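You operate a simulated robot arm through the tools that you are given. There is no shell and no other tool.

Carry out the task below with a simulated robot arm. There is one attempt and no reset: what you move stays moved.

JOB
Swap the thin pole in the umbrella base for the thick one.
Fine: loosen the base knob first; the thin pole goes back in the pole rack; tighten the knob till it grips the thick pole; drop neither pole.

Only the result counts: the job must be done as asked and must still hold three seconds after the hand-in. Knocking over, shifting, dropping, spilling or breaking anything else fails it.

ROBOT AND FRAMES
A 7-joint arm with a two-finger parallel gripper, fixed in place. Base frame: the origin is on the floor under the middle of its stand, x ahead of it, y to its left, z up. Readings come in m, degrees, newtons and seconds.
It reaches about 0.962 m from its shoulder. Its first joint turns from -166.0 to 166.0 degrees. Payload 3.43 kg.
Tool frame: the origin (TCP) lies between the finger pads and is the grasp point; the fingertips stand 0.034 m ahead of it; z points along the fingers, y is the line along which they close. The gripper opens to 0.128 m. The fingers are 0.024 m wide and 0.012 m thick; the gripper's body (0.048 by 0.13 m) begins 0.096 m behind the TCP.
Orientation is that of the tool frame in the base frame, as [roll, pitch, yaw] about the fixed x, y, z axes, in that order (R = Rz(yaw) Ry(pitch) Rx(roll)). With the fingers straight down and closing along the base's y, the tool's x points along the base's -x, its y along +y and its z along -z.

CONTROLS
- The arm moves only by the tool send_rows. Its argument "plan" is a list of rows, each an object of numbers (a shift or turn left out is 0, a gripper value left out holds the last): "gripper": the opening, from 0 (shut) to 1 (fully open); "dx", "dy", "dz": the shift along the tool's x, y, z in m; "rx", "ry", "rz": the turn, a rotation vector about the tool's x, y, z in degrees. In form: [{"gripper": .., "dx": .., "dy": .., "dz": .., "rx": .., "ry": .., "rz": ..}, ...]. A call has 1 to 20 rows; each row shifts and turns the commanded pose from where the row before left it, along the tool's axes as they then stand. Rows are played at 5 a second. More than 0.05 m and 8.6 degrees between two rows, or a gripper value outside its range, and nothing of the call is played. A pose out of reach is approached as far as the arm can. The call stops where the force on the tool passes 40 N (or 10 N more than at its start, if that is more) or the arm is blocked; 0.2 s more then pass. Each finger travels about 0.108 m/s and halts on what it meets, pressing with about 34 N; the grip force reading is that of the motor and also rises with nothing between the fingers. The clock runs only during rows and for 0.2 s after the last one: add rows that do not move to give the fingers time. It gives the time, the measured TCP pose, the force on the tool (base axes), the opening and the grip force at its end, in the units of the frame above (readings bear some noise), with the torque about the TCP (base axes, N m) and any sound that the robot's microphone picked up, and new pictures: "pictures" is both (left out), scene, wrist or none.
- Cameras (640 x 400 px; columns grow to the right, rows downward): "scene" is fixed at [0.0414, -0.4882, 1.1957]; the picture's right is [0.67, -0.74, 0.00], its down [-0.17, -0.16, -0.97] and it looks along [0.72, 0.66, -0.24] (base axes); focal length 215 px, centre (320, 200). "wrist" rides on the gripper at [0.076, -0.011, -0.16] in the tool frame; the picture's right is [0.15, 0.99, 0.00], its down [-0.88, 0.13, -0.46] and it looks along [-0.45, 0.07, 0.89] (tool axes); focal length 234 px, centre (320, 200). There is no depth. A picture from a camera that has moved, and an enlarged one, comes with that camera's place and axes in the base frame and with its lens. The place of the scene camera against the robot may be out by one fixed shift of up to 0.018 m in any direction.
- lift_body(by): slides the trunk up (or, below 0, down) by that many m; the arm rides with it, the base frame stays. It gives what a move gives, with no picture.
- enlarge(camera, box): a new picture of the part [left, top, right, bottom] of that camera's present view, enlarged. It takes no simulated time.
- hand_in(): hands the job in; it is judged then, once.

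Nothing tells you positions but the pictures and the camera data. Unless the task says otherwise, let go and move clear before handing in.

The tools are called after "Request:" as name(argument=value, ...) on one line, values as JSON. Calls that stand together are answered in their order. send_rows: Moves the arm, as the interface text tells. Its arguments: {"type":"object","properties":{"plan":{"type":"array"},"pictures":{"type":"string","enum":["both","scene","wrist","none"]}},"required":["plan"]} The other tools are called the same way: lift_body (by) moves the trunk up or down; enlarge (camera, box) takes an enlarged picture of a part of a camera's view; hand_in () hands the job in.

At the start:

```text
time: 0.0
eef_pos: [0.4406, -0.0129, 1.2671]
ee_rot: [180.0, 0.0, 179.9]
contact_force: [-0.1, -0.3, 0.1]
moment: [-0.02, 0.02, -0.01]
opening: 0.128
grip_force: 0.1
trunk travel left (down, up): [-0.225, 0.099]
```

scene: 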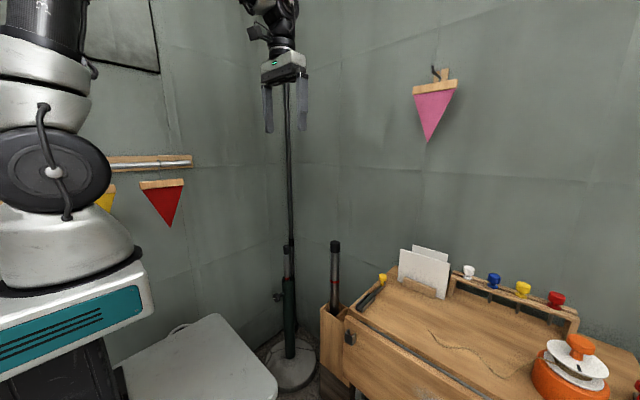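
wrist: 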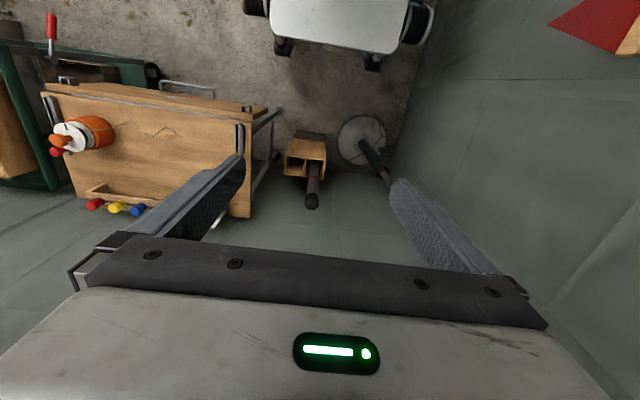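

I see a desk with items, a wooden pole rack beside it holding one thick pole, and an umbrella base on the floor with a thin pole near the corner. I'll enlarge both views to locate the parts before moving.

Request:
enlarge(camera="scene", box=[240, 220, 380, 400])

Request:
enlarge(camera="wrist", box=[240, 80, 440, 240])

Request:
enlarge(camera="scene", box=[230, 0, 350, 240])

```text
2.22 times, centred on (310, 310) of scene
camera zoom: at [0.0414, -0.4882, 1.1957], right [0.67, -0.74, 0.0], down [-0.17, -0.16, -0.97], along [0.72, 0.66, -0.24], focal length 478 px, centre (342, -44)
```

zoom: 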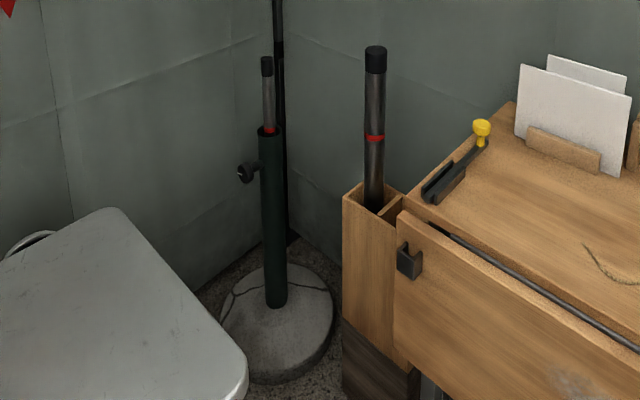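

```text
2.50 times, centred on (340, 160) of wrist
camera zoom: at [0.3653, -0.024, 1.4256], right [-0.15, 0.99, 0.0], down [0.88, 0.13, 0.46], along [0.45, 0.07, -0.89], focal length 585 px, centre (270, 300)
```

zoom: 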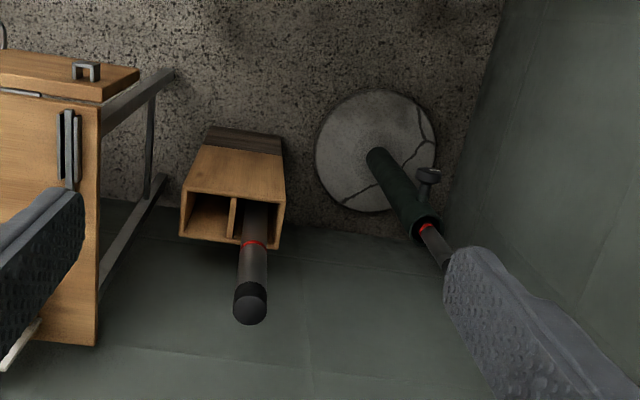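

```text
1.67 times, centred on (290, 120) of scene
camera zoom: at [0.0414, -0.4882, 1.1957], right [0.67, -0.74, 0.0], down [-0.17, -0.16, -0.97], along [0.72, 0.66, -0.24], focal length 359 px, centre (370, 333)
```

zoom: 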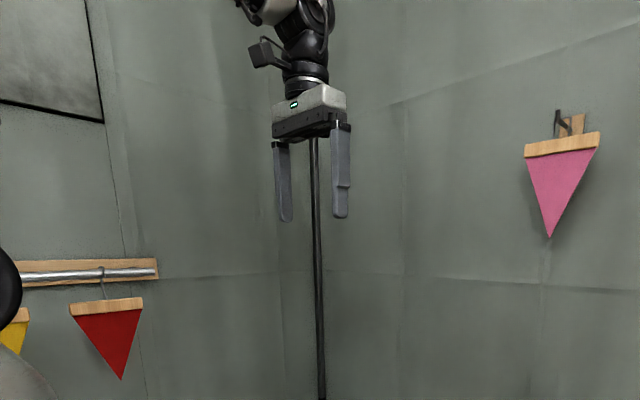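

The thick pole stands in the +y cell of the rack near (0.67, 0.00). The thin pole and base tube are near (0.64, 0.265), with the knob on the tube's robot-facing side near (0.58, 0.27, 0.48). I'll move the hand over towards the base for a closer look at the knob.

Request:
send_rows(plan=[{"dy": 0.035, "dz": 0.03}, {"dy": 0.035, "dz": 0.03}, {"dy": 0.035, "dz": 0.03}, {"dy": 0.035, "dz": 0.03}, {"dy": 0.035, "dz": 0.03}, {"dy": 0.035, "dz": 0.03}, {"dy": 0.035, "dz": 0.03}])

```text
time: 1.6
eef_pos: [0.4404, 0.2341, 1.055]
ee_rot: [180.0, -0.1, -180.0]
contact_force: [0.2, -0.1, 0.5]
moment: [0.01, -0.01, 0.01]
opening: 0.128
grip_force: 0.1
trunk travel left (down, up): [-0.225, 0.099]
camera wrist: at [0.3663, 0.2221, 1.2141], right [-0.15, 0.99, 0.0], down [0.88, 0.13, 0.46], along [0.45, 0.07, -0.89], focal length 234 px, centre (320, 200)
```

scene: 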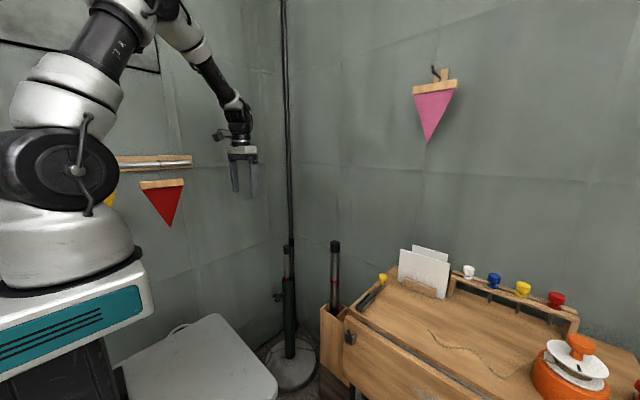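
wrist: 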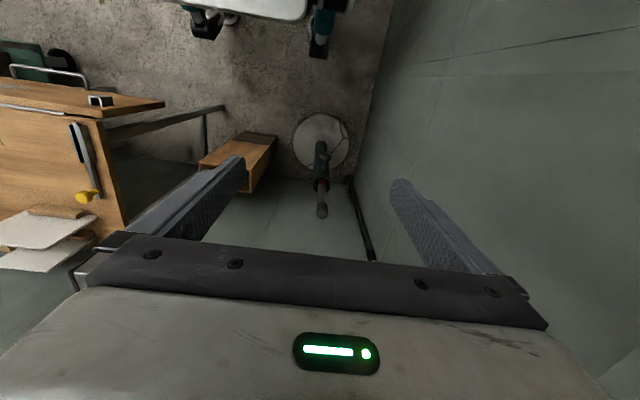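

Request:
enlarge(camera="wrist", box=[270, 100, 370, 230])

Request:
enlarge(camera="wrist", box=[290, 130, 350, 170])

Request:
enlarge(camera="scene", box=[260, 230, 320, 320])

Request:
enlarge(camera="scene", box=[0, 0, 300, 400])

```text
3.08 times, centred on (320, 165) of wrist
camera zoom: at [0.3663, 0.2221, 1.2141], right [-0.15, 0.99, 0.0], down [0.88, 0.13, 0.46], along [0.45, 0.07, -0.89], focal length 720 px, centre (320, 308)
```

zoom: 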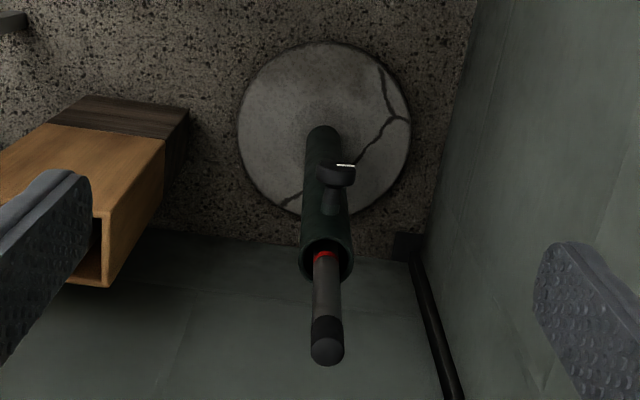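

```text
10.00 times, centred on (320, 150) of wrist
camera zoom: at [0.3663, 0.2221, 1.2141], right [-0.15, 0.99, 0.0], down [0.88, 0.13, 0.46], along [0.45, 0.07, -0.89], focal length 2342 px, centre (320, 700)
```

zoom: 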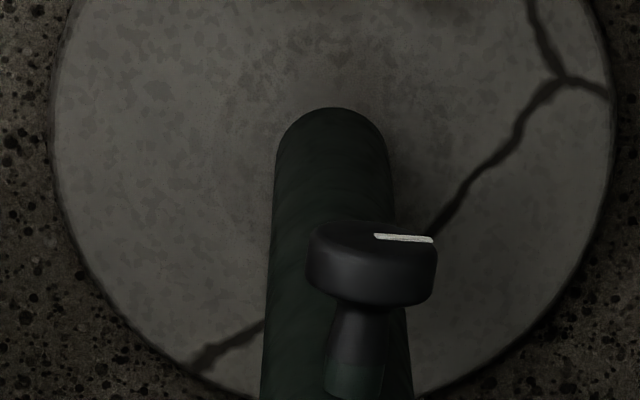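

```text
4.44 times, centred on (290, 275) of scene
camera zoom: at [0.0414, -0.4882, 1.1957], right [0.67, -0.74, 0.0], down [-0.17, -0.16, -0.97], along [0.72, 0.66, -0.24], focal length 957 px, centre (453, -133)
```

zoom: 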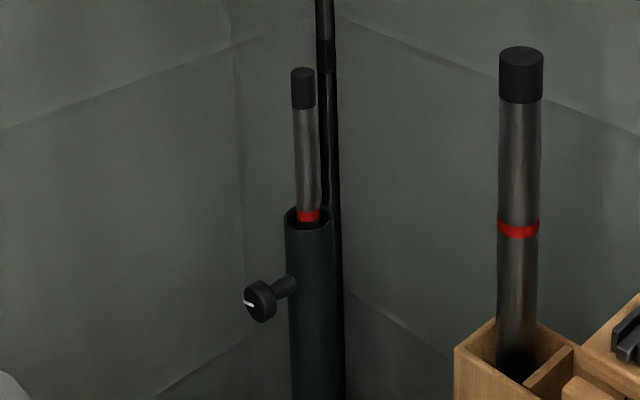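

```text
1.00 times, centred on (150, 200) of scene (not enlarged: the box is as wide or as high as the picture)
camera zoom: at [0.0414, -0.4882, 1.1957], right [0.67, -0.74, 0.0], down [-0.17, -0.16, -0.97], along [0.72, 0.66, -0.24], focal length 215 px, centre (490, 200)
```

zoom: 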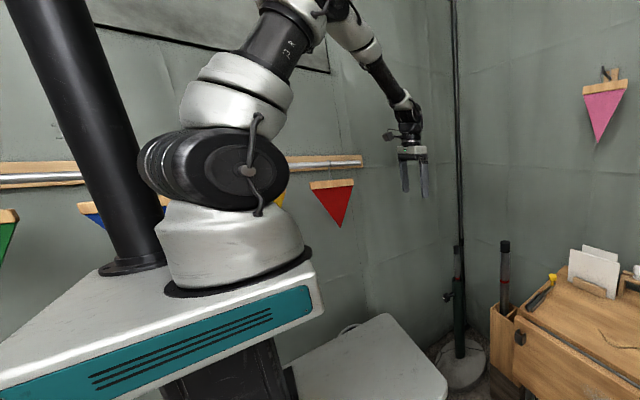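

The knob face is near (0.572, 0.270, 0.487), about 43 mm across, with its axis along −x and a white mark pointing to +y. I'll lower the trunk so the arm can reach it with the fingers horizontal.

Request:
lift_body(by=-0.22)

```text
time: 3.9
eef_pos: [0.4412, 0.2329, 0.8357]
ee_rot: [-180.0, 0.0, 180.0]
contact_force: [0.8, -0.7, -0.1]
moment: [0.04, -0.01, -0.01]
opening: 0.1279
grip_force: 0.1
trunk travel left (down, up): [-0.005, 0.319]
```

Trunk is down. Next I'll pitch the hand up towards horizontal in stages.

Request:
send_rows(plan=[{"ry": -8.5}, {"ry": -8.5}, {"ry": -8.5}, {"ry": -8.5}, {"ry": -8.5}])

```text
time: 5.1
eef_pos: [0.4403, 0.234, 0.8358]
ee_rot: [-180.0, 42.3, 180.0]
contact_force: [0.5, -0.7, -0.4]
moment: [0.01, -0.04, 0.0]
opening: 0.1277
grip_force: 0.1
trunk travel left (down, up): [-0.005, 0.319]
camera wrist: at [0.2777, 0.2222, 0.9014], right [-0.11, 0.99, -0.1], down [0.34, 0.13, 0.93], along [0.93, 0.07, -0.35], focal length 234 px, centre (320, 200)
```

scene: 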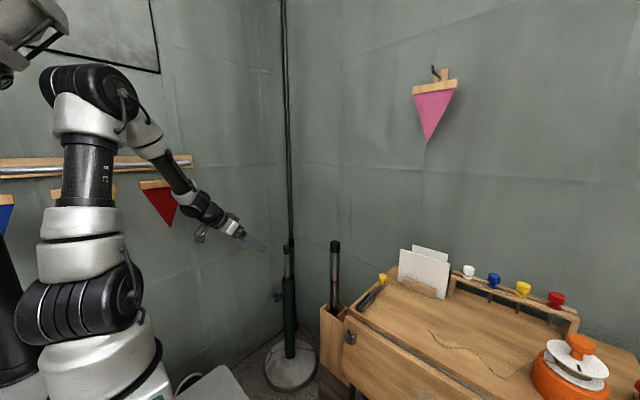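
wrist: 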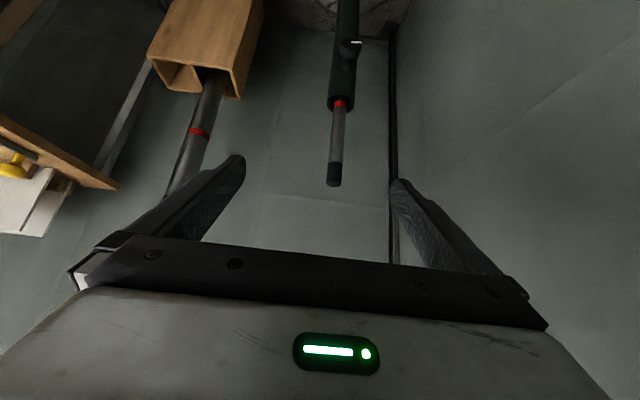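

Clear so far. I'll carry the hand down and forward, then finish pitching to horizontal in front of the knob, staying back from the tube.

Request:
send_rows(plan=[{"dx": 0.0195, "dy": 0.0072, "dz": 0.0323}, {"dx": 0.0195, "dy": 0.0072, "dz": 0.0323}, {"dx": 0.0195, "dy": 0.0072, "dz": 0.0323}, {"dx": 0.0195, "dy": 0.0072, "dz": 0.0323}, {"dx": 0.0195, "dy": 0.0072, "dz": 0.0323}, {"ry": -8.5}, {"ry": -8.5}, {"ry": -8.5}, {"ry": -8.5}, {"ry": -8.5}, {"ry": -5.2}])

```text
time: 7.5
eef_pos: [0.4787, 0.2701, 0.6513]
ee_rot: [7.1, 89.7, 7.1]
contact_force: [0.2, -0.3, 0.4]
moment: [-0.01, 0.01, -0.02]
opening: 0.128
grip_force: 0.1
trunk travel left (down, up): [-0.005, 0.319]
camera wrist: at [0.3203, 0.2582, 0.5737], right [0.0, 0.99, -0.15], down [-0.46, 0.13, 0.88], along [0.89, 0.07, 0.46], focal length 234 px, centre (320, 200)
```

scene: 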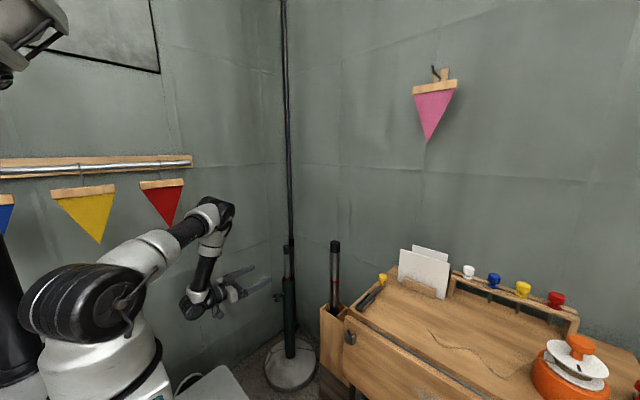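
wrist: 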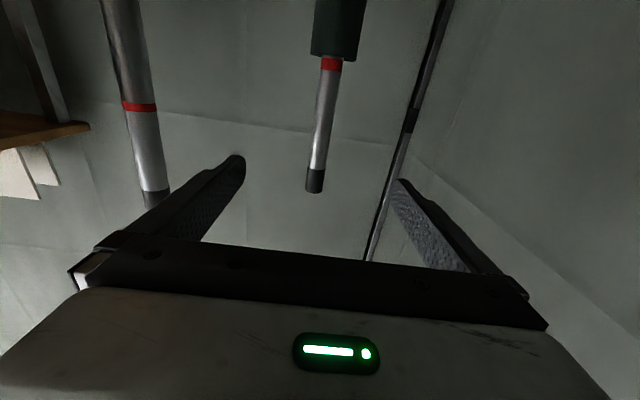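

The hand is horizontal with its centre in line with the pole (y ≈ 0.27). I'll lower it to the knob's height, still 6 cm short of the knob, and look.

Request:
send_rows(plan=[{"dx": 0.041}, {"dx": 0.041}, {"dx": 0.041}, {"dx": 0.041}, {}])

Request:
enlarge(camera="wrist", box=[240, 120, 400, 260])

Request:
enlarge(camera="scene", box=[150, 180, 310, 380])

```text
time: 8.7
eef_pos: [0.4791, 0.2682, 0.4859]
ee_rot: [3.8, 89.7, 3.8]
contact_force: [0.8, 0.9, 0.1]
moment: [0.02, 0.01, 0.0]
opening: 0.1282
grip_force: 0.1
trunk travel left (down, up): [-0.005, 0.319]
camera wrist: at [0.3209, 0.2578, 0.4087], right [0.0, 0.99, -0.15], down [-0.46, 0.13, 0.88], along [0.89, 0.07, 0.45], focal length 234 px, centre (320, 200)
```

scene: 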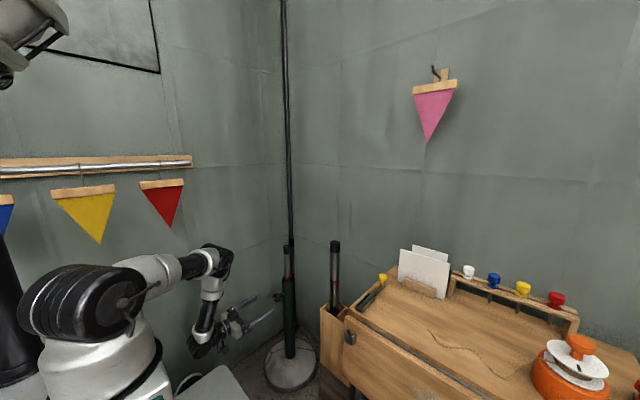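
wrist: 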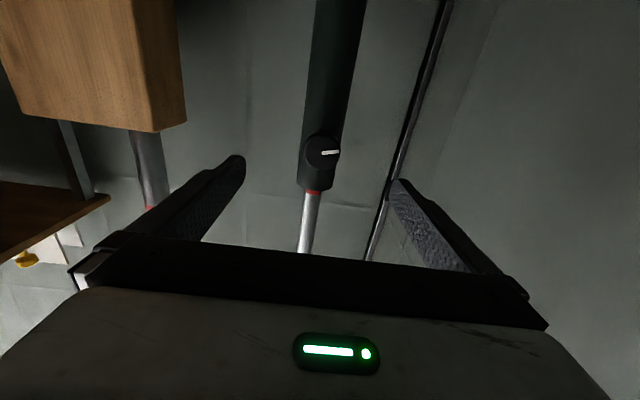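

```text
2.86 times, centred on (320, 190) of wrist
camera zoom: at [0.3209, 0.2578, 0.4087], right [0.0, 0.99, -0.15], down [-0.46, 0.13, 0.88], along [0.89, 0.07, 0.45], focal length 669 px, centre (320, 229)
```

zoom: 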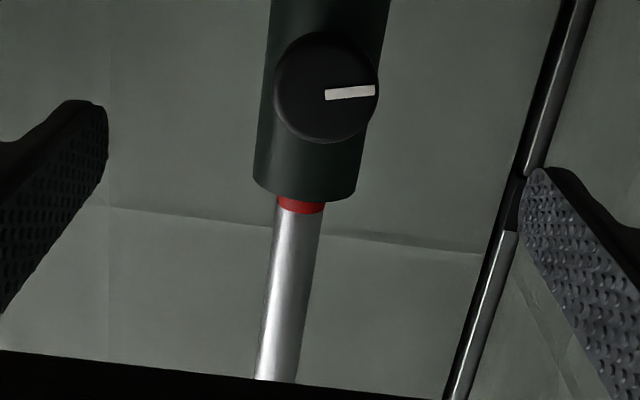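

```text
2.00 times, centred on (230, 280) of scene
camera zoom: at [0.0414, -0.4882, 1.1957], right [0.67, -0.74, 0.0], down [-0.17, -0.16, -0.97], along [0.72, 0.66, -0.24], focal length 430 px, centre (500, 40)
```

zoom: 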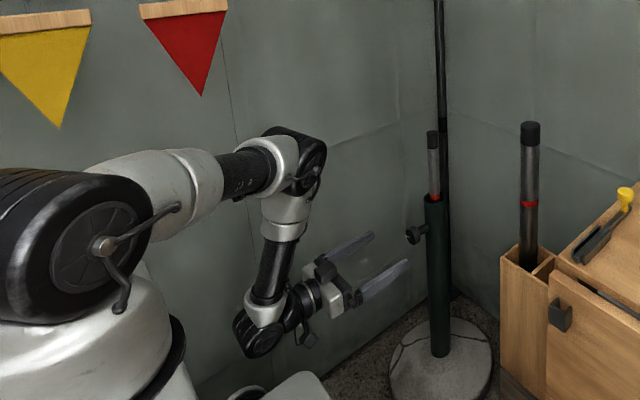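

The knob face is now well located at about (0.575, 0.271, 0.477), with its white mark pointing to +y. I'll advance so the pads sit either side of the knob, with the tips stopping about 9 mm short of the tube.

Request:
send_rows(plan=[{"dx": 0.009, "dy": 0.001, "dz": 0.0}, {"dz": 0.031}, {"dz": 0.031}, {"dz": 0.029}, {}])

Request:
enlarge(camera="wrist", box=[220, 100, 420, 260])

Request:
enlarge(camera="scene", box=[220, 240, 320, 340])

```text
time: 9.9
eef_pos: [0.5716, 0.2688, 0.4758]
ee_rot: [-13.4, 89.8, -13.4]
contact_force: [0.2, -1.3, 0.6]
moment: [0.01, -0.01, -0.01]
opening: 0.1279
grip_force: 0.0
trunk travel left (down, up): [-0.005, 0.319]
camera wrist: at [0.4127, 0.2576, 0.3994], right [0.0, 0.99, -0.15], down [-0.46, 0.13, 0.88], along [0.89, 0.07, 0.45], focal length 234 px, centre (320, 200)
```

scene: 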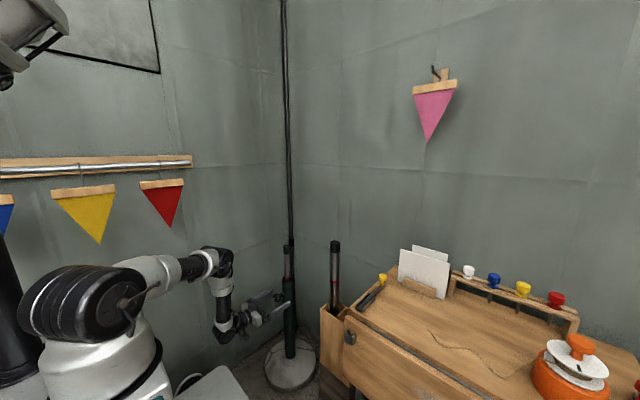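
wrist: 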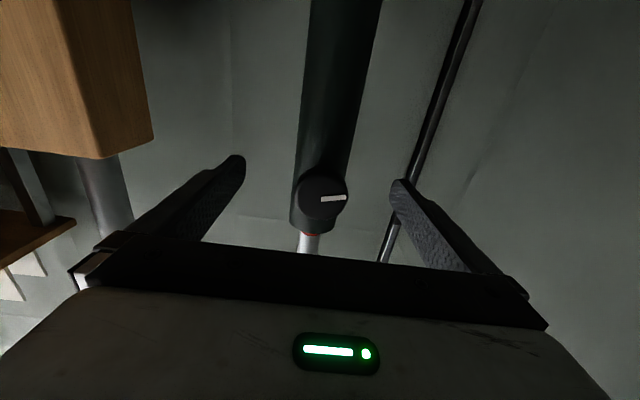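

```text
2.50 times, centred on (320, 180) of wrist
camera zoom: at [0.4127, 0.2576, 0.3994], right [0.0, 0.99, -0.15], down [-0.46, 0.13, 0.88], along [0.89, 0.07, 0.45], focal length 585 px, centre (320, 250)
```

zoom: 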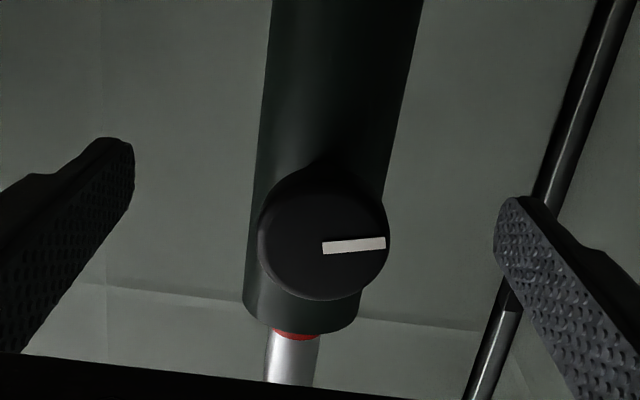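

```text
4.00 times, centred on (270, 290) of scene
camera zoom: at [0.0414, -0.4882, 1.1957], right [0.67, -0.74, 0.0], down [-0.17, -0.16, -0.97], along [0.72, 0.66, -0.24], focal length 861 px, centre (520, -160)
```

zoom: 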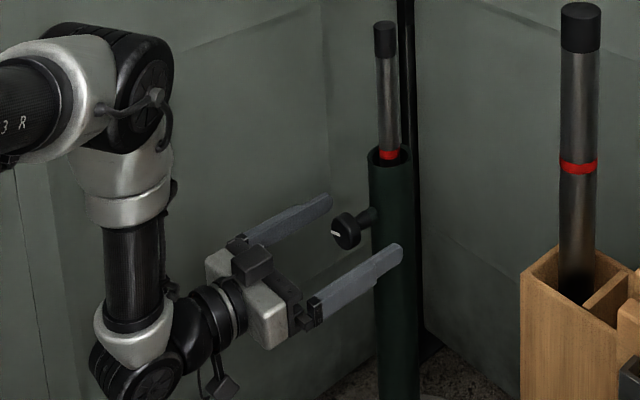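

The knob sits about 4 mm above and 2 mm to +y of the hand's axis, so I'll centre on it and close the grip.

Request:
send_rows(plan=[{"dx": -0.004, "dy": 0.002, "dz": 0.002}, {}, {"gripper": 0.45}, {}, {"gripper": 0.0}, {}, {}, {}])

Request:
enlarge(camera="wrist", box=[220, 100, 420, 260])

```text
time: 11.7
eef_pos: [0.5719, 0.2706, 0.4823]
ee_rot: [-9.4, 89.8, -9.6]
contact_force: [-2.2, -12.8, 0.7]
moment: [-0.01, -0.09, -0.17]
opening: 0.0411
grip_force: 45.2
trunk travel left (down, up): [-0.005, 0.319]
camera wrist: at [0.4139, 0.2593, 0.405], right [0.0, 0.99, -0.15], down [-0.46, 0.13, 0.88], along [0.89, 0.07, 0.45], focal length 234 px, centre (320, 200)
```

scene: 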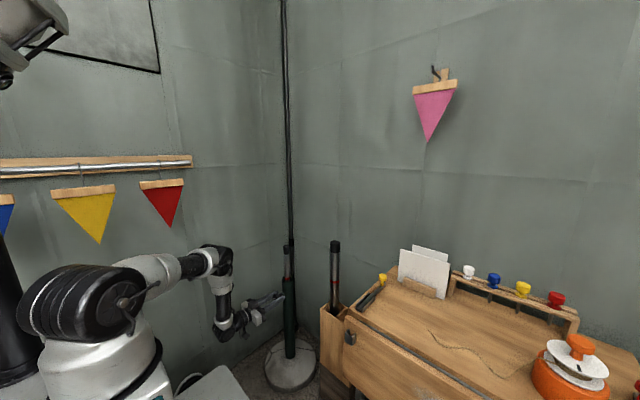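
wrist: 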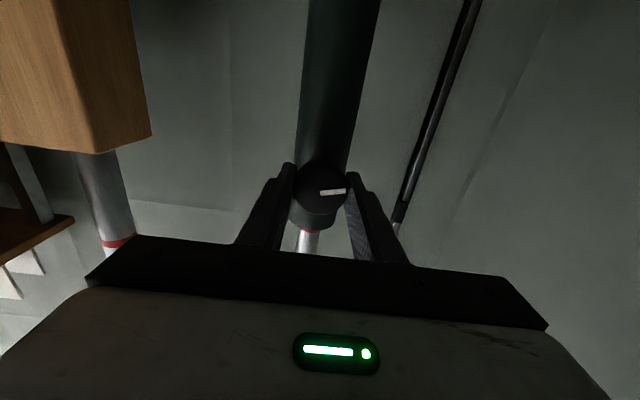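

```text
2.50 times, centred on (320, 180) of wrist
camera zoom: at [0.4139, 0.2593, 0.405], right [0.0, 0.99, -0.15], down [-0.46, 0.13, 0.88], along [0.89, 0.07, 0.45], focal length 585 px, centre (320, 250)
```

zoom: 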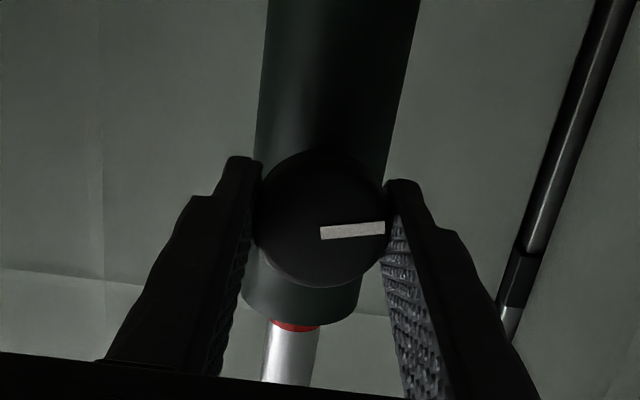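

Grip measured at 41 mm, with a 13 N sideways pull, and the picture puts the knob about 4 mm below the hand's axis. I'll open slightly, re-centre and close again.

Request:
send_rows(plan=[{"gripper": 0.45}, {}, {"dx": 0.0035, "dy": -0.001}, {}, {"gripper": 0.0}, {}, {}], pictures="wrist")

Request:
enlarge(camera="wrist", box=[220, 100, 420, 260])

```text
time: 13.3
eef_pos: [0.5722, 0.2699, 0.4797]
ee_rot: [-2.0, 89.8, -2.0]
contact_force: [0.8, -6.8, 1.4]
moment: [0.02, -0.2, -0.05]
opening: 0.0414
grip_force: 45.1
trunk travel left (down, up): [-0.005, 0.319]
camera wrist: at [0.4142, 0.2591, 0.4021], right [0.0, 0.99, -0.15], down [-0.46, 0.13, 0.88], along [0.89, 0.07, 0.45], focal length 234 px, centre (320, 200)
```

wrist: 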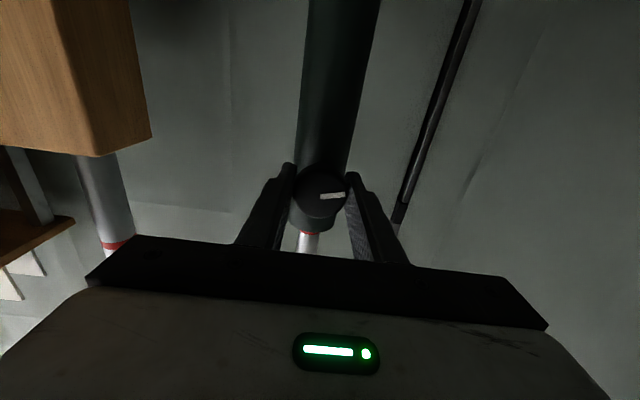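

```text
2.50 times, centred on (320, 180) of wrist
camera zoom: at [0.4142, 0.2591, 0.4021], right [0.0, 0.99, -0.15], down [-0.46, 0.13, 0.88], along [0.89, 0.07, 0.45], focal length 585 px, centre (320, 250)
```

zoom: 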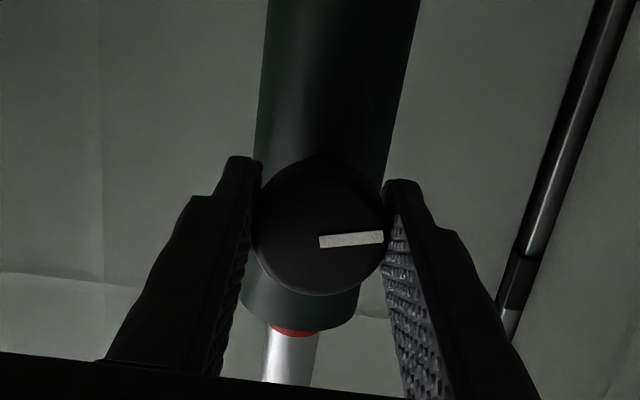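

Now centred within about 1 mm. I'll turn the knob anticlockwise as seen from the robot (negative rz), which should loosen it, and watch the torque.

Request:
send_rows(plan=[{"rz": -8}, {"rz": -8}, {"rz": -8}, {"rz": -8}], pictures="wrist")

Request:
enlarge(camera="wrist", box=[220, 100, 420, 260])

Request:
enlarge(camera="scene", box=[220, 240, 320, 340])

```text
time: 14.3
eef_pos: [0.5725, 0.2692, 0.4798]
ee_rot: [-89.4, 57.8, -89.6]
contact_force: [8.7, -13.7, 5.9]
moment: [0.01, -0.26, 0.38]
opening: 0.0413
grip_force: 44.7
trunk travel left (down, up): [-0.005, 0.319]
camera wrist: at [0.4141, 0.2203, 0.4195], right [0.01, 0.76, -0.65], down [-0.46, 0.58, 0.67], along [0.89, 0.29, 0.35], focal length 234 px, centre (320, 200)
```

wrist: 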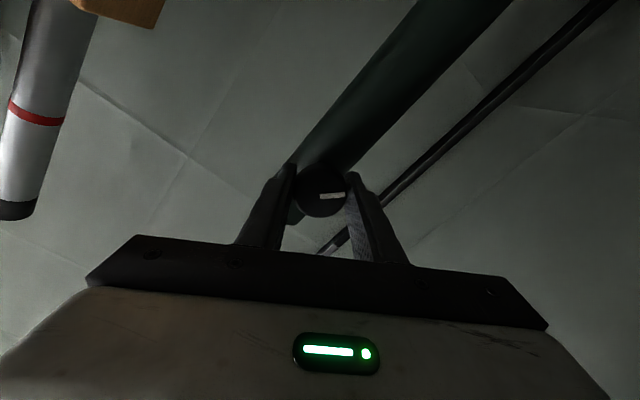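

```text
2.50 times, centred on (320, 180) of wrist
camera zoom: at [0.4141, 0.2203, 0.4195], right [0.01, 0.76, -0.65], down [-0.46, 0.58, 0.67], along [0.89, 0.29, 0.35], focal length 585 px, centre (320, 250)
```

zoom: 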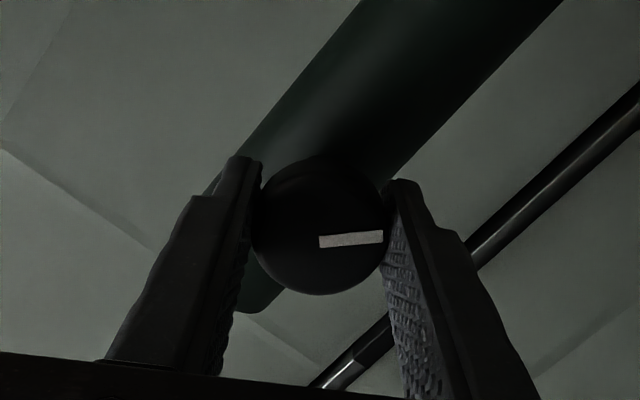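

```text
4.00 times, centred on (270, 290) of scene
camera zoom: at [0.0414, -0.4882, 1.1957], right [0.67, -0.74, 0.0], down [-0.17, -0.16, -0.97], along [0.72, 0.66, -0.24], focal length 861 px, centre (520, -160)
```

zoom: 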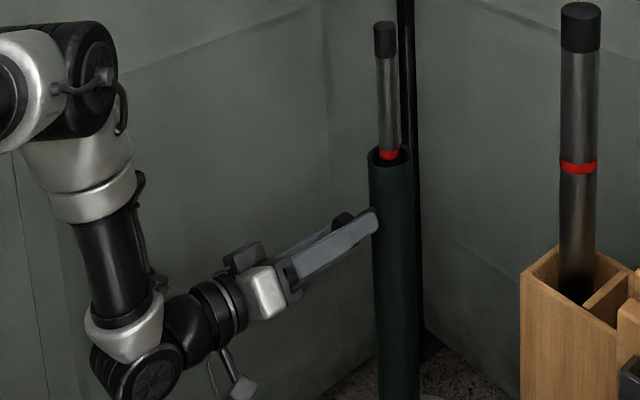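

The knob turns freely with the hand: its mark stays fixed relative to the fingers. I'll keep turning the same way.

Request:
send_rows(plan=[{"rz": -8}, {"rz": -8}, {"rz": -8}, {"rz": -8}, {"rz": -8}, {"rz": -8}, {"rz": -8}], pictures="both")

Request:
enlarge(camera="scene", box=[220, 240, 320, 340])

```text
time: 15.9
eef_pos: [0.5719, 0.2698, 0.4797]
ee_rot: [-89.7, 1.9, -90.3]
contact_force: [14.5, -24.1, 16.4]
moment: [-0.02, -0.27, -0.01]
opening: 0.0414
grip_force: 44.8
trunk travel left (down, up): [-0.005, 0.319]
camera wrist: at [0.4134, 0.1942, 0.4871], right [0.01, -0.11, -0.99], down [-0.45, 0.89, -0.1], along [0.89, 0.45, -0.05], focal length 234 px, centre (320, 200)
```

scene: 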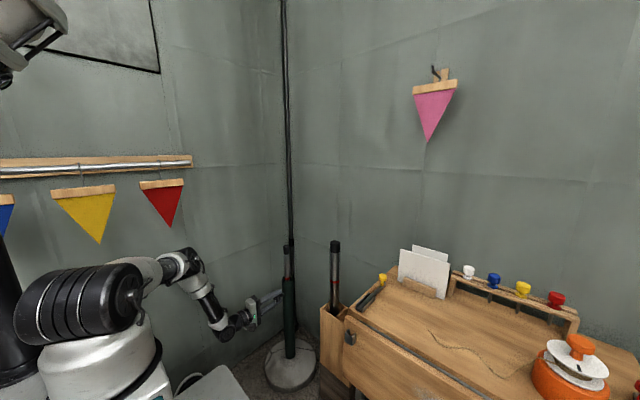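
wrist: 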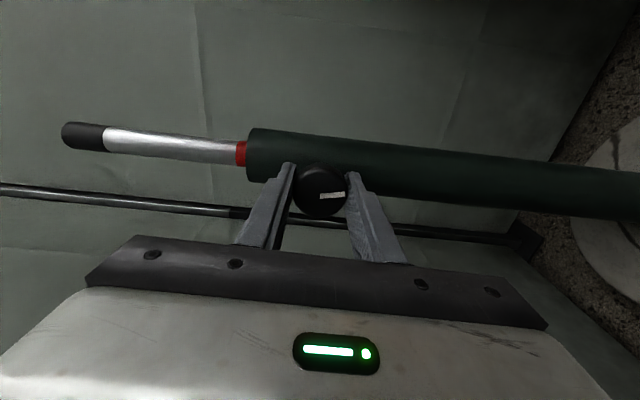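

```text
4.00 times, centred on (270, 290) of scene
camera zoom: at [0.0414, -0.4882, 1.1957], right [0.67, -0.74, 0.0], down [-0.17, -0.16, -0.97], along [0.72, 0.66, -0.24], focal length 861 px, centre (520, -160)
```

zoom: 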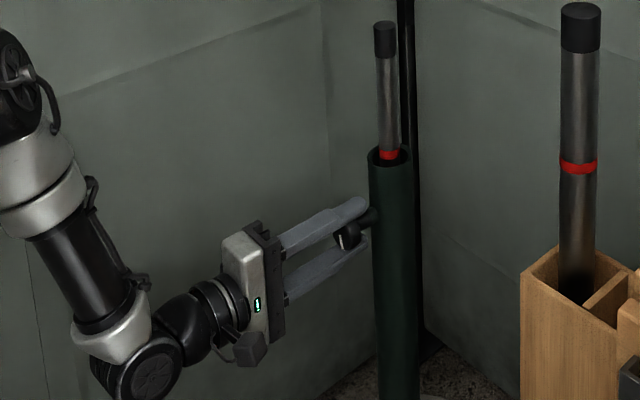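

The knob has turned about 88°, but side force has built up to roughly 30 N. I'll open to relieve it and check the alignment before continuing.

Request:
send_rows(plan=[{"gripper": 0.5}, {}, {}], pictures="wrist")

Request:
enlarge(camera="wrist", box=[220, 100, 420, 260])

Request:
enlarge(camera="scene", box=[250, 240, 320, 310])

```text
time: 16.7
eef_pos: [0.5719, 0.2716, 0.478]
ee_rot: [-89.8, 2.0, -90.0]
contact_force: [0.2, 0.5, 0.0]
moment: [0.01, -0.02, 0.01]
opening: 0.0636
grip_force: 0.1
trunk travel left (down, up): [-0.005, 0.319]
camera wrist: at [0.4128, 0.196, 0.4858], right [0.0, -0.11, -0.99], down [-0.46, 0.88, -0.1], along [0.89, 0.45, -0.05], focal length 234 px, centre (320, 200)
```

wrist: 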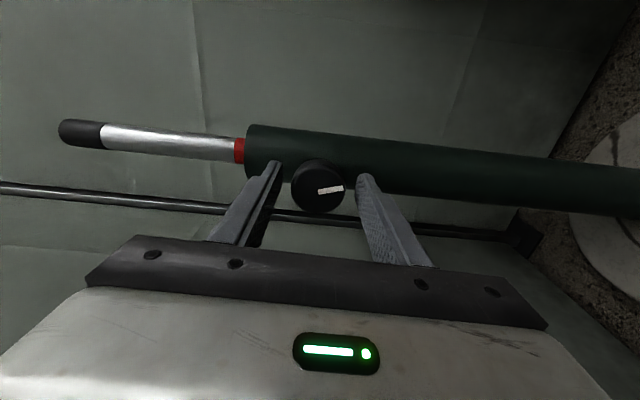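

```text
2.50 times, centred on (320, 180) of wrist
camera zoom: at [0.4128, 0.196, 0.4858], right [0.0, -0.11, -0.99], down [-0.46, 0.88, -0.1], along [0.89, 0.45, -0.05], focal length 585 px, centre (320, 250)
```

zoom: 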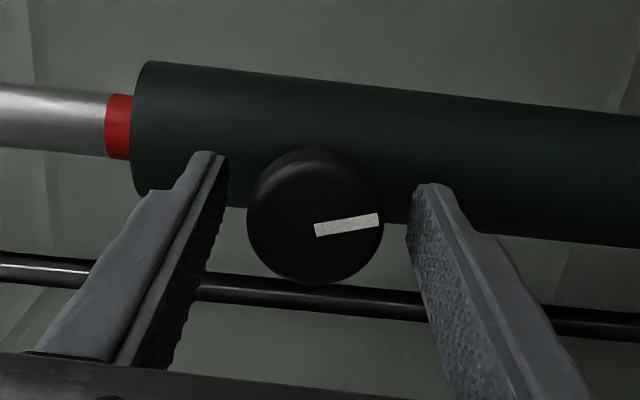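

```text
5.71 times, centred on (285, 275) of scene
camera zoom: at [0.0414, -0.4882, 1.1957], right [0.67, -0.74, 0.0], down [-0.17, -0.16, -0.97], along [0.72, 0.66, -0.24], focal length 1230 px, centre (520, -229)
```

zoom: 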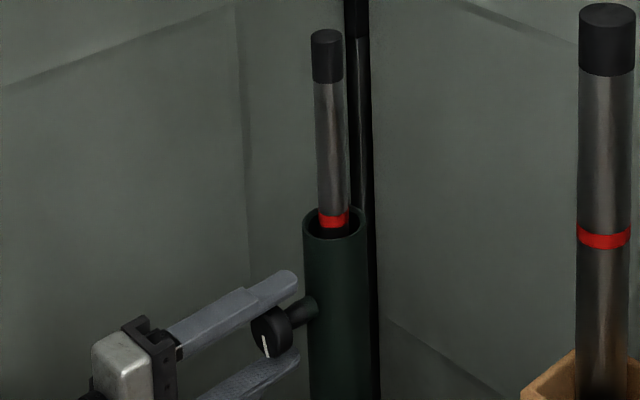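

The knob is still centred between the fingers; it slipped only a few degrees. I'll correct a 3 mm offset, regrip and continue loosening.

Request:
send_rows(plan=[{"dx": 0.0025, "dy": -0.001}, {}, {"gripper": 0.0}, {}, {}, {"rz": -8}, {"rz": -8}, {"rz": -8}, {"rz": -8}, {"rz": -8}], pictures="both")

```text
time: 18.9
eef_pos: [0.5723, 0.2687, 0.4804]
ee_rot: [-89.5, -38.1, -90.3]
contact_force: [-6.3, -0.6, 10.1]
moment: [0.0, 0.3, 0.3]
opening: 0.0416
grip_force: 45.1
trunk travel left (down, up): [-0.005, 0.319]
camera wrist: at [0.413, 0.216, 0.5348], right [0.01, -0.73, -0.69], down [-0.45, 0.61, -0.65], along [0.89, 0.31, -0.33], focal length 234 px, centre (320, 200)
```

scene: 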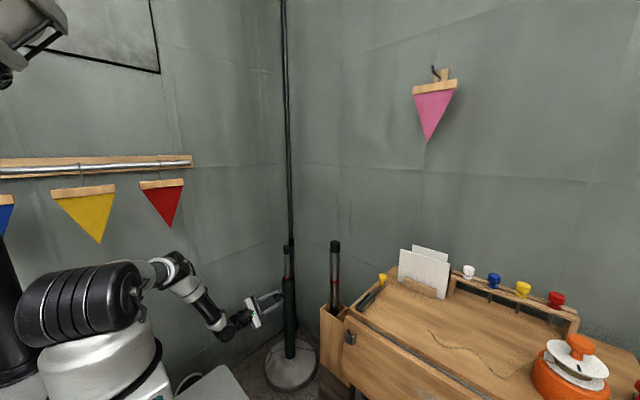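
wrist: 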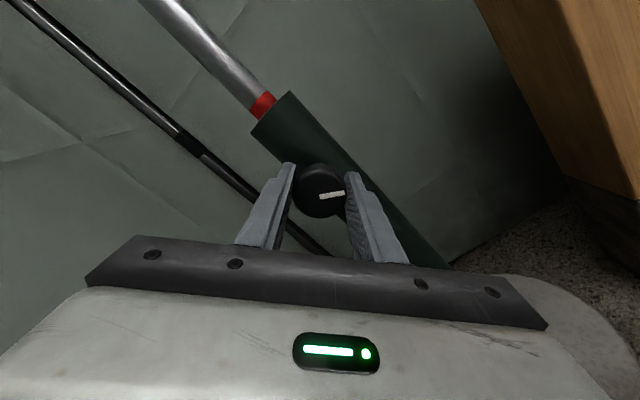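

Still turning with light force, about 128° in total so far. I'll continue.

Request:
send_rows(plan=[{"rz": -8}, {"rz": -8}, {"rz": -8}, {"rz": -8}, {"rz": -8}, {"rz": -8}], pictures="both")

Request:
enlarge(camera="wrist", box=[220, 100, 420, 260])

```text
time: 20.3
eef_pos: [0.5708, 0.2697, 0.4815]
ee_rot: [-84.1, -86.1, -95.5]
contact_force: [-1.9, 8.7, 14.3]
moment: [0.0, -0.42, -0.14]
opening: 0.0414
grip_force: 45.2
trunk travel left (down, up): [-0.005, 0.319]
camera wrist: at [0.4128, 0.2755, 0.556], right [0.0, -1.0, 0.08], down [-0.45, -0.07, -0.89], along [0.89, -0.03, -0.45], focal length 234 px, centre (320, 200)
```

scene: 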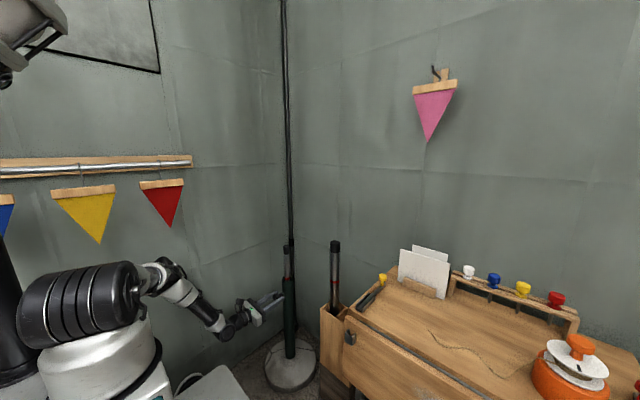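
wrist: 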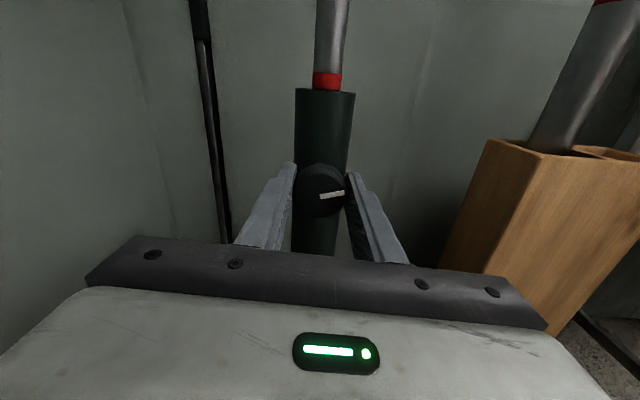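

```text
2.50 times, centred on (320, 180) of wrist
camera zoom: at [0.4128, 0.2755, 0.556], right [0.0, -1.0, 0.08], down [-0.45, -0.07, -0.89], along [0.89, -0.03, -0.45], focal length 585 px, centre (320, 250)
```

zoom: 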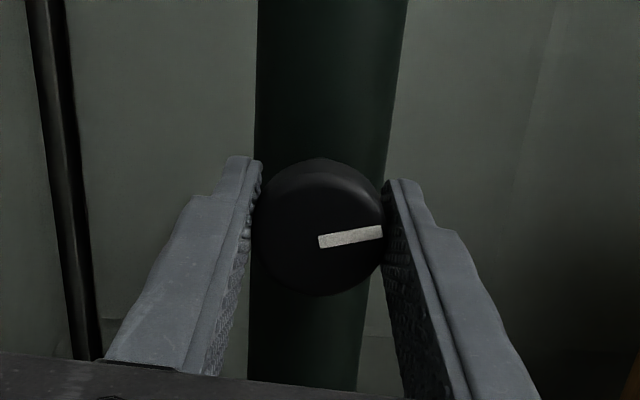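

About 170° turned with no stop reached. I'll keep loosening to be sure the screw is well clear.

Request:
send_rows(plan=[{"rz": -8}, {"rz": -8}, {"rz": -8}, {"rz": -8}, {"rz": -8}, {"rz": -8}, {"rz": -8}], pictures="both")

Request:
enlarge(camera="wrist", box=[220, 100, 420, 260])

```text
time: 21.9
eef_pos: [0.5714, 0.2705, 0.4807]
ee_rot: [89.6, -37.9, 90.6]
contact_force: [7.3, 22.3, 9.6]
moment: [0.01, -0.56, 0.75]
opening: 0.0415
grip_force: 44.7
trunk travel left (down, up): [-0.005, 0.319]
camera wrist: at [0.4128, 0.337, 0.5169], right [0.0, -0.49, 0.87], down [-0.45, -0.78, -0.44], along [0.89, -0.39, -0.22], focal length 234 px, centre (320, 200)
```

scene: 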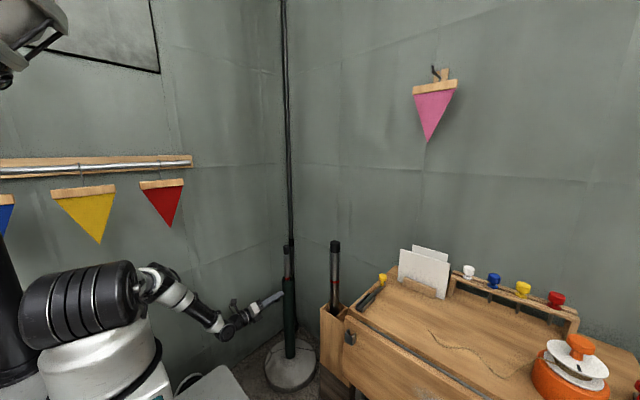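
wrist: 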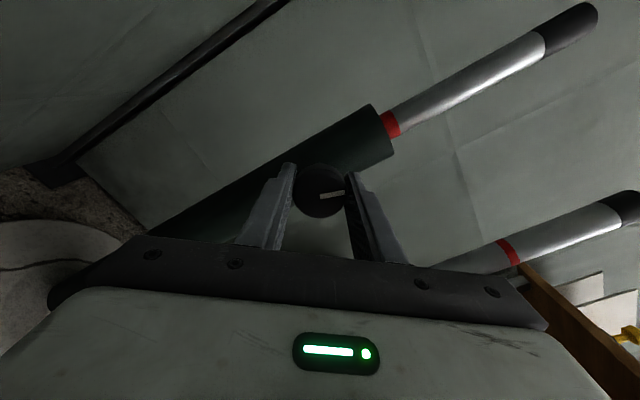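

```text
2.50 times, centred on (320, 180) of wrist
camera zoom: at [0.4128, 0.337, 0.5169], right [0.0, -0.49, 0.87], down [-0.45, -0.78, -0.44], along [0.89, -0.39, -0.22], focal length 585 px, centre (320, 250)
```

zoom: 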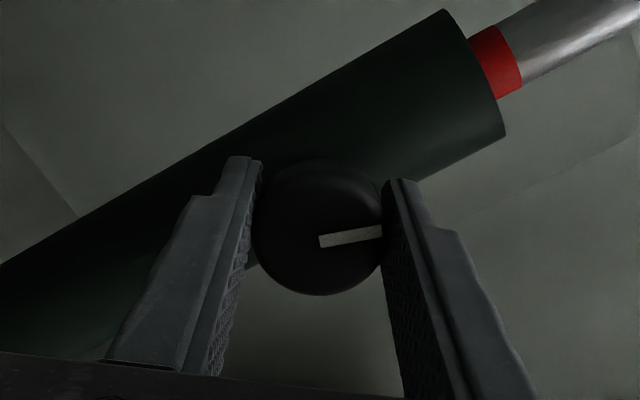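

The knob has now turned about 225°, and side force is building again from a slight axis offset. I'll open and compare the knob's position and protrusion with earlier.

Request:
send_rows(plan=[{"gripper": 0.5}, {}, {}], pictures="wrist")

Request:
enlarge(camera="wrist", box=[220, 100, 420, 260])

Request:
enlarge(camera="scene", box=[250, 240, 320, 310])

```text
time: 22.7
eef_pos: [0.5719, 0.2675, 0.4792]
ee_rot: [89.8, -38.1, 90.1]
contact_force: [0.1, 0.2, -0.7]
moment: [-0.01, -0.02, -0.02]
opening: 0.0638
grip_force: 0.1
trunk travel left (down, up): [-0.005, 0.319]
camera wrist: at [0.4131, 0.3349, 0.5161], right [0.0, -0.49, 0.87], down [-0.46, -0.77, -0.44], along [0.89, -0.4, -0.22], focal length 234 px, centre (320, 200)
```

wrist: 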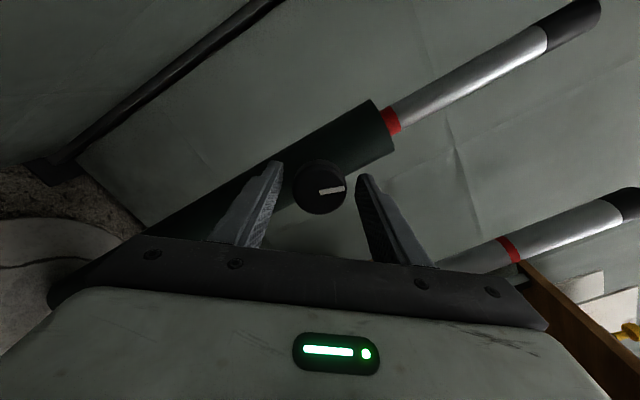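

```text
2.50 times, centred on (320, 180) of wrist
camera zoom: at [0.4131, 0.3349, 0.5161], right [0.0, -0.49, 0.87], down [-0.46, -0.77, -0.44], along [0.89, -0.4, -0.22], focal length 585 px, centre (320, 250)
```

zoom: 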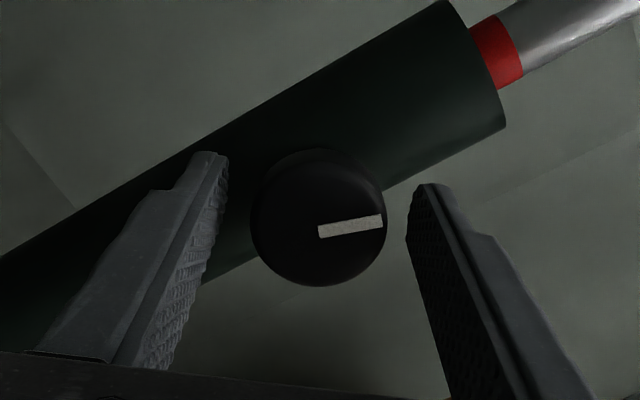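

```text
5.71 times, centred on (285, 275) of scene
camera zoom: at [0.0414, -0.4882, 1.1957], right [0.67, -0.74, 0.0], down [-0.17, -0.16, -0.97], along [0.72, 0.66, -0.24], focal length 1230 px, centre (520, -229)
```

zoom: 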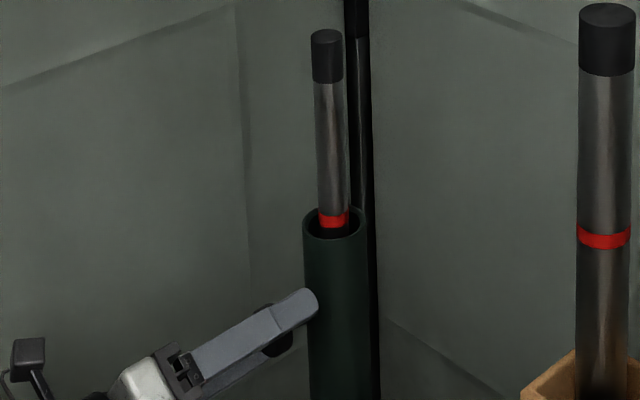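

The knob axis works out at about y = 0.270, z = 0.480, with no stop reached and no visible change at the pole. I'll re-centre and turn a bit more, so it ends near 290° loose.

Request:
send_rows(plan=[{"dx": 0.0028, "dy": 0.0}, {}, {"gripper": 0.0}, {}, {}, {"rz": -8}, {"rz": -8}, {"rz": -8}, {"rz": -8}, {"rz": -8}, {"rz": -8}, {"rz": -8}, {"rz": -8}], pictures="both")

Request:
enlarge(camera="wrist", box=[220, 100, 420, 260])

```text
time: 25.5
eef_pos: [0.5726, 0.2679, 0.4795]
ee_rot: [89.8, 26.2, 89.9]
contact_force: [0.4, -0.3, -12.1]
moment: [0.66, 0.12, -0.07]
opening: 0.0417
grip_force: 45.0
trunk travel left (down, up): [-0.005, 0.319]
camera wrist: at [0.4136, 0.3329, 0.436], right [0.0, 0.57, 0.82], down [-0.46, -0.73, 0.5], along [0.89, -0.38, 0.26], focal length 234 px, centre (320, 200)
```

scene: 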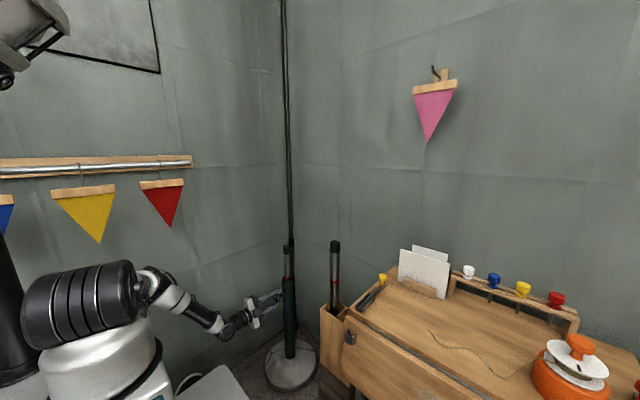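
wrist: 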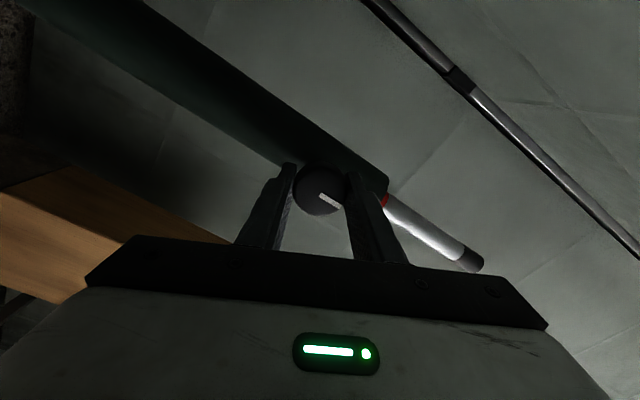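

```text
2.50 times, centred on (320, 180) of wrist
camera zoom: at [0.4136, 0.3329, 0.436], right [0.0, 0.57, 0.82], down [-0.46, -0.73, 0.5], along [0.89, -0.38, 0.26], focal length 585 px, centre (320, 250)
```

zoom: 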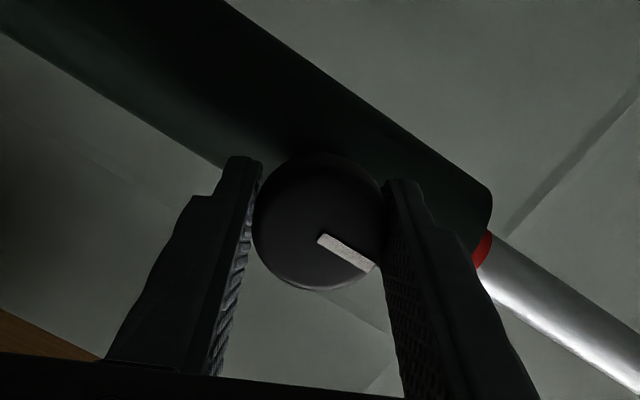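

The torque rose to 0.66 N·m and the fingers slipped about 35° round the knob, so it has reached its loose-end stop and is fully loosened. I'll open, back straight out and unwind the wrist at the earlier safe spot.

Request:
send_rows(plan=[{"gripper": 0.6}, {}, {}, {"dz": -0.03}, {"dz": -0.04}, {"dz": -0.03}, {}], pictures="both")

Request:
enlarge(camera="wrist", box=[220, 80, 420, 240])

```text
time: 27.1
eef_pos: [0.4757, 0.271, 0.4882]
ee_rot: [88.9, 25.7, 89.7]
contact_force: [0.4, 0.4, 0.4]
moment: [0.0, 0.02, 0.01]
opening: 0.0766
grip_force: 0.0
trunk travel left (down, up): [-0.005, 0.319]
camera wrist: at [0.3179, 0.3348, 0.442], right [-0.02, 0.56, 0.83], down [-0.46, -0.74, 0.49], along [0.89, -0.37, 0.27], focal length 234 px, centre (320, 200)
```

scene: 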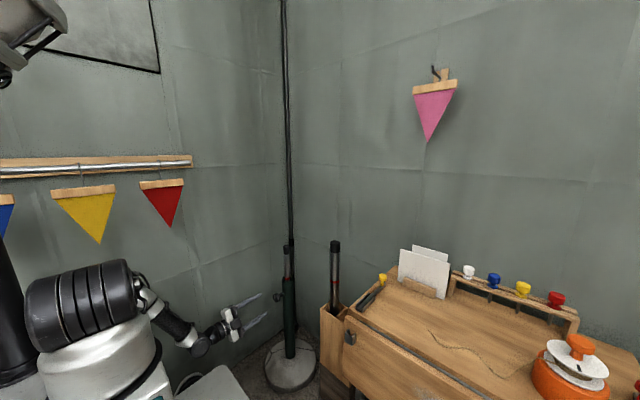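
wrist: 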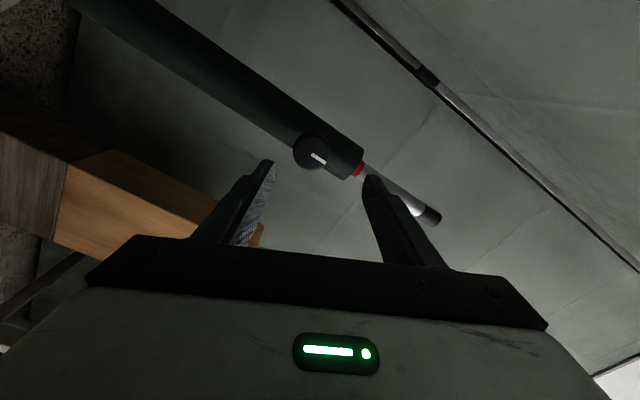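

```text
2.50 times, centred on (320, 160) of wrist
camera zoom: at [0.3179, 0.3348, 0.442], right [-0.02, 0.56, 0.83], down [-0.46, -0.74, 0.49], along [0.89, -0.37, 0.27], focal length 585 px, centre (320, 300)
```

zoom: 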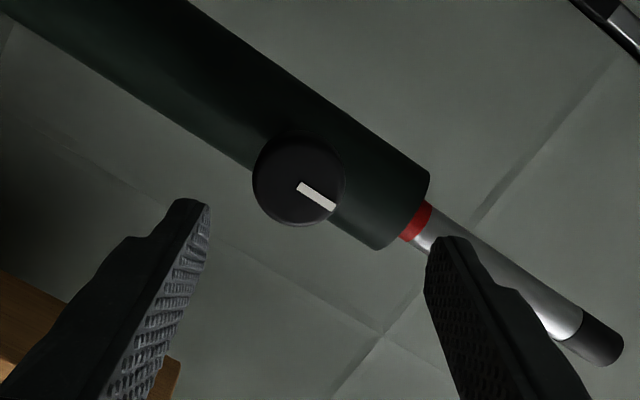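

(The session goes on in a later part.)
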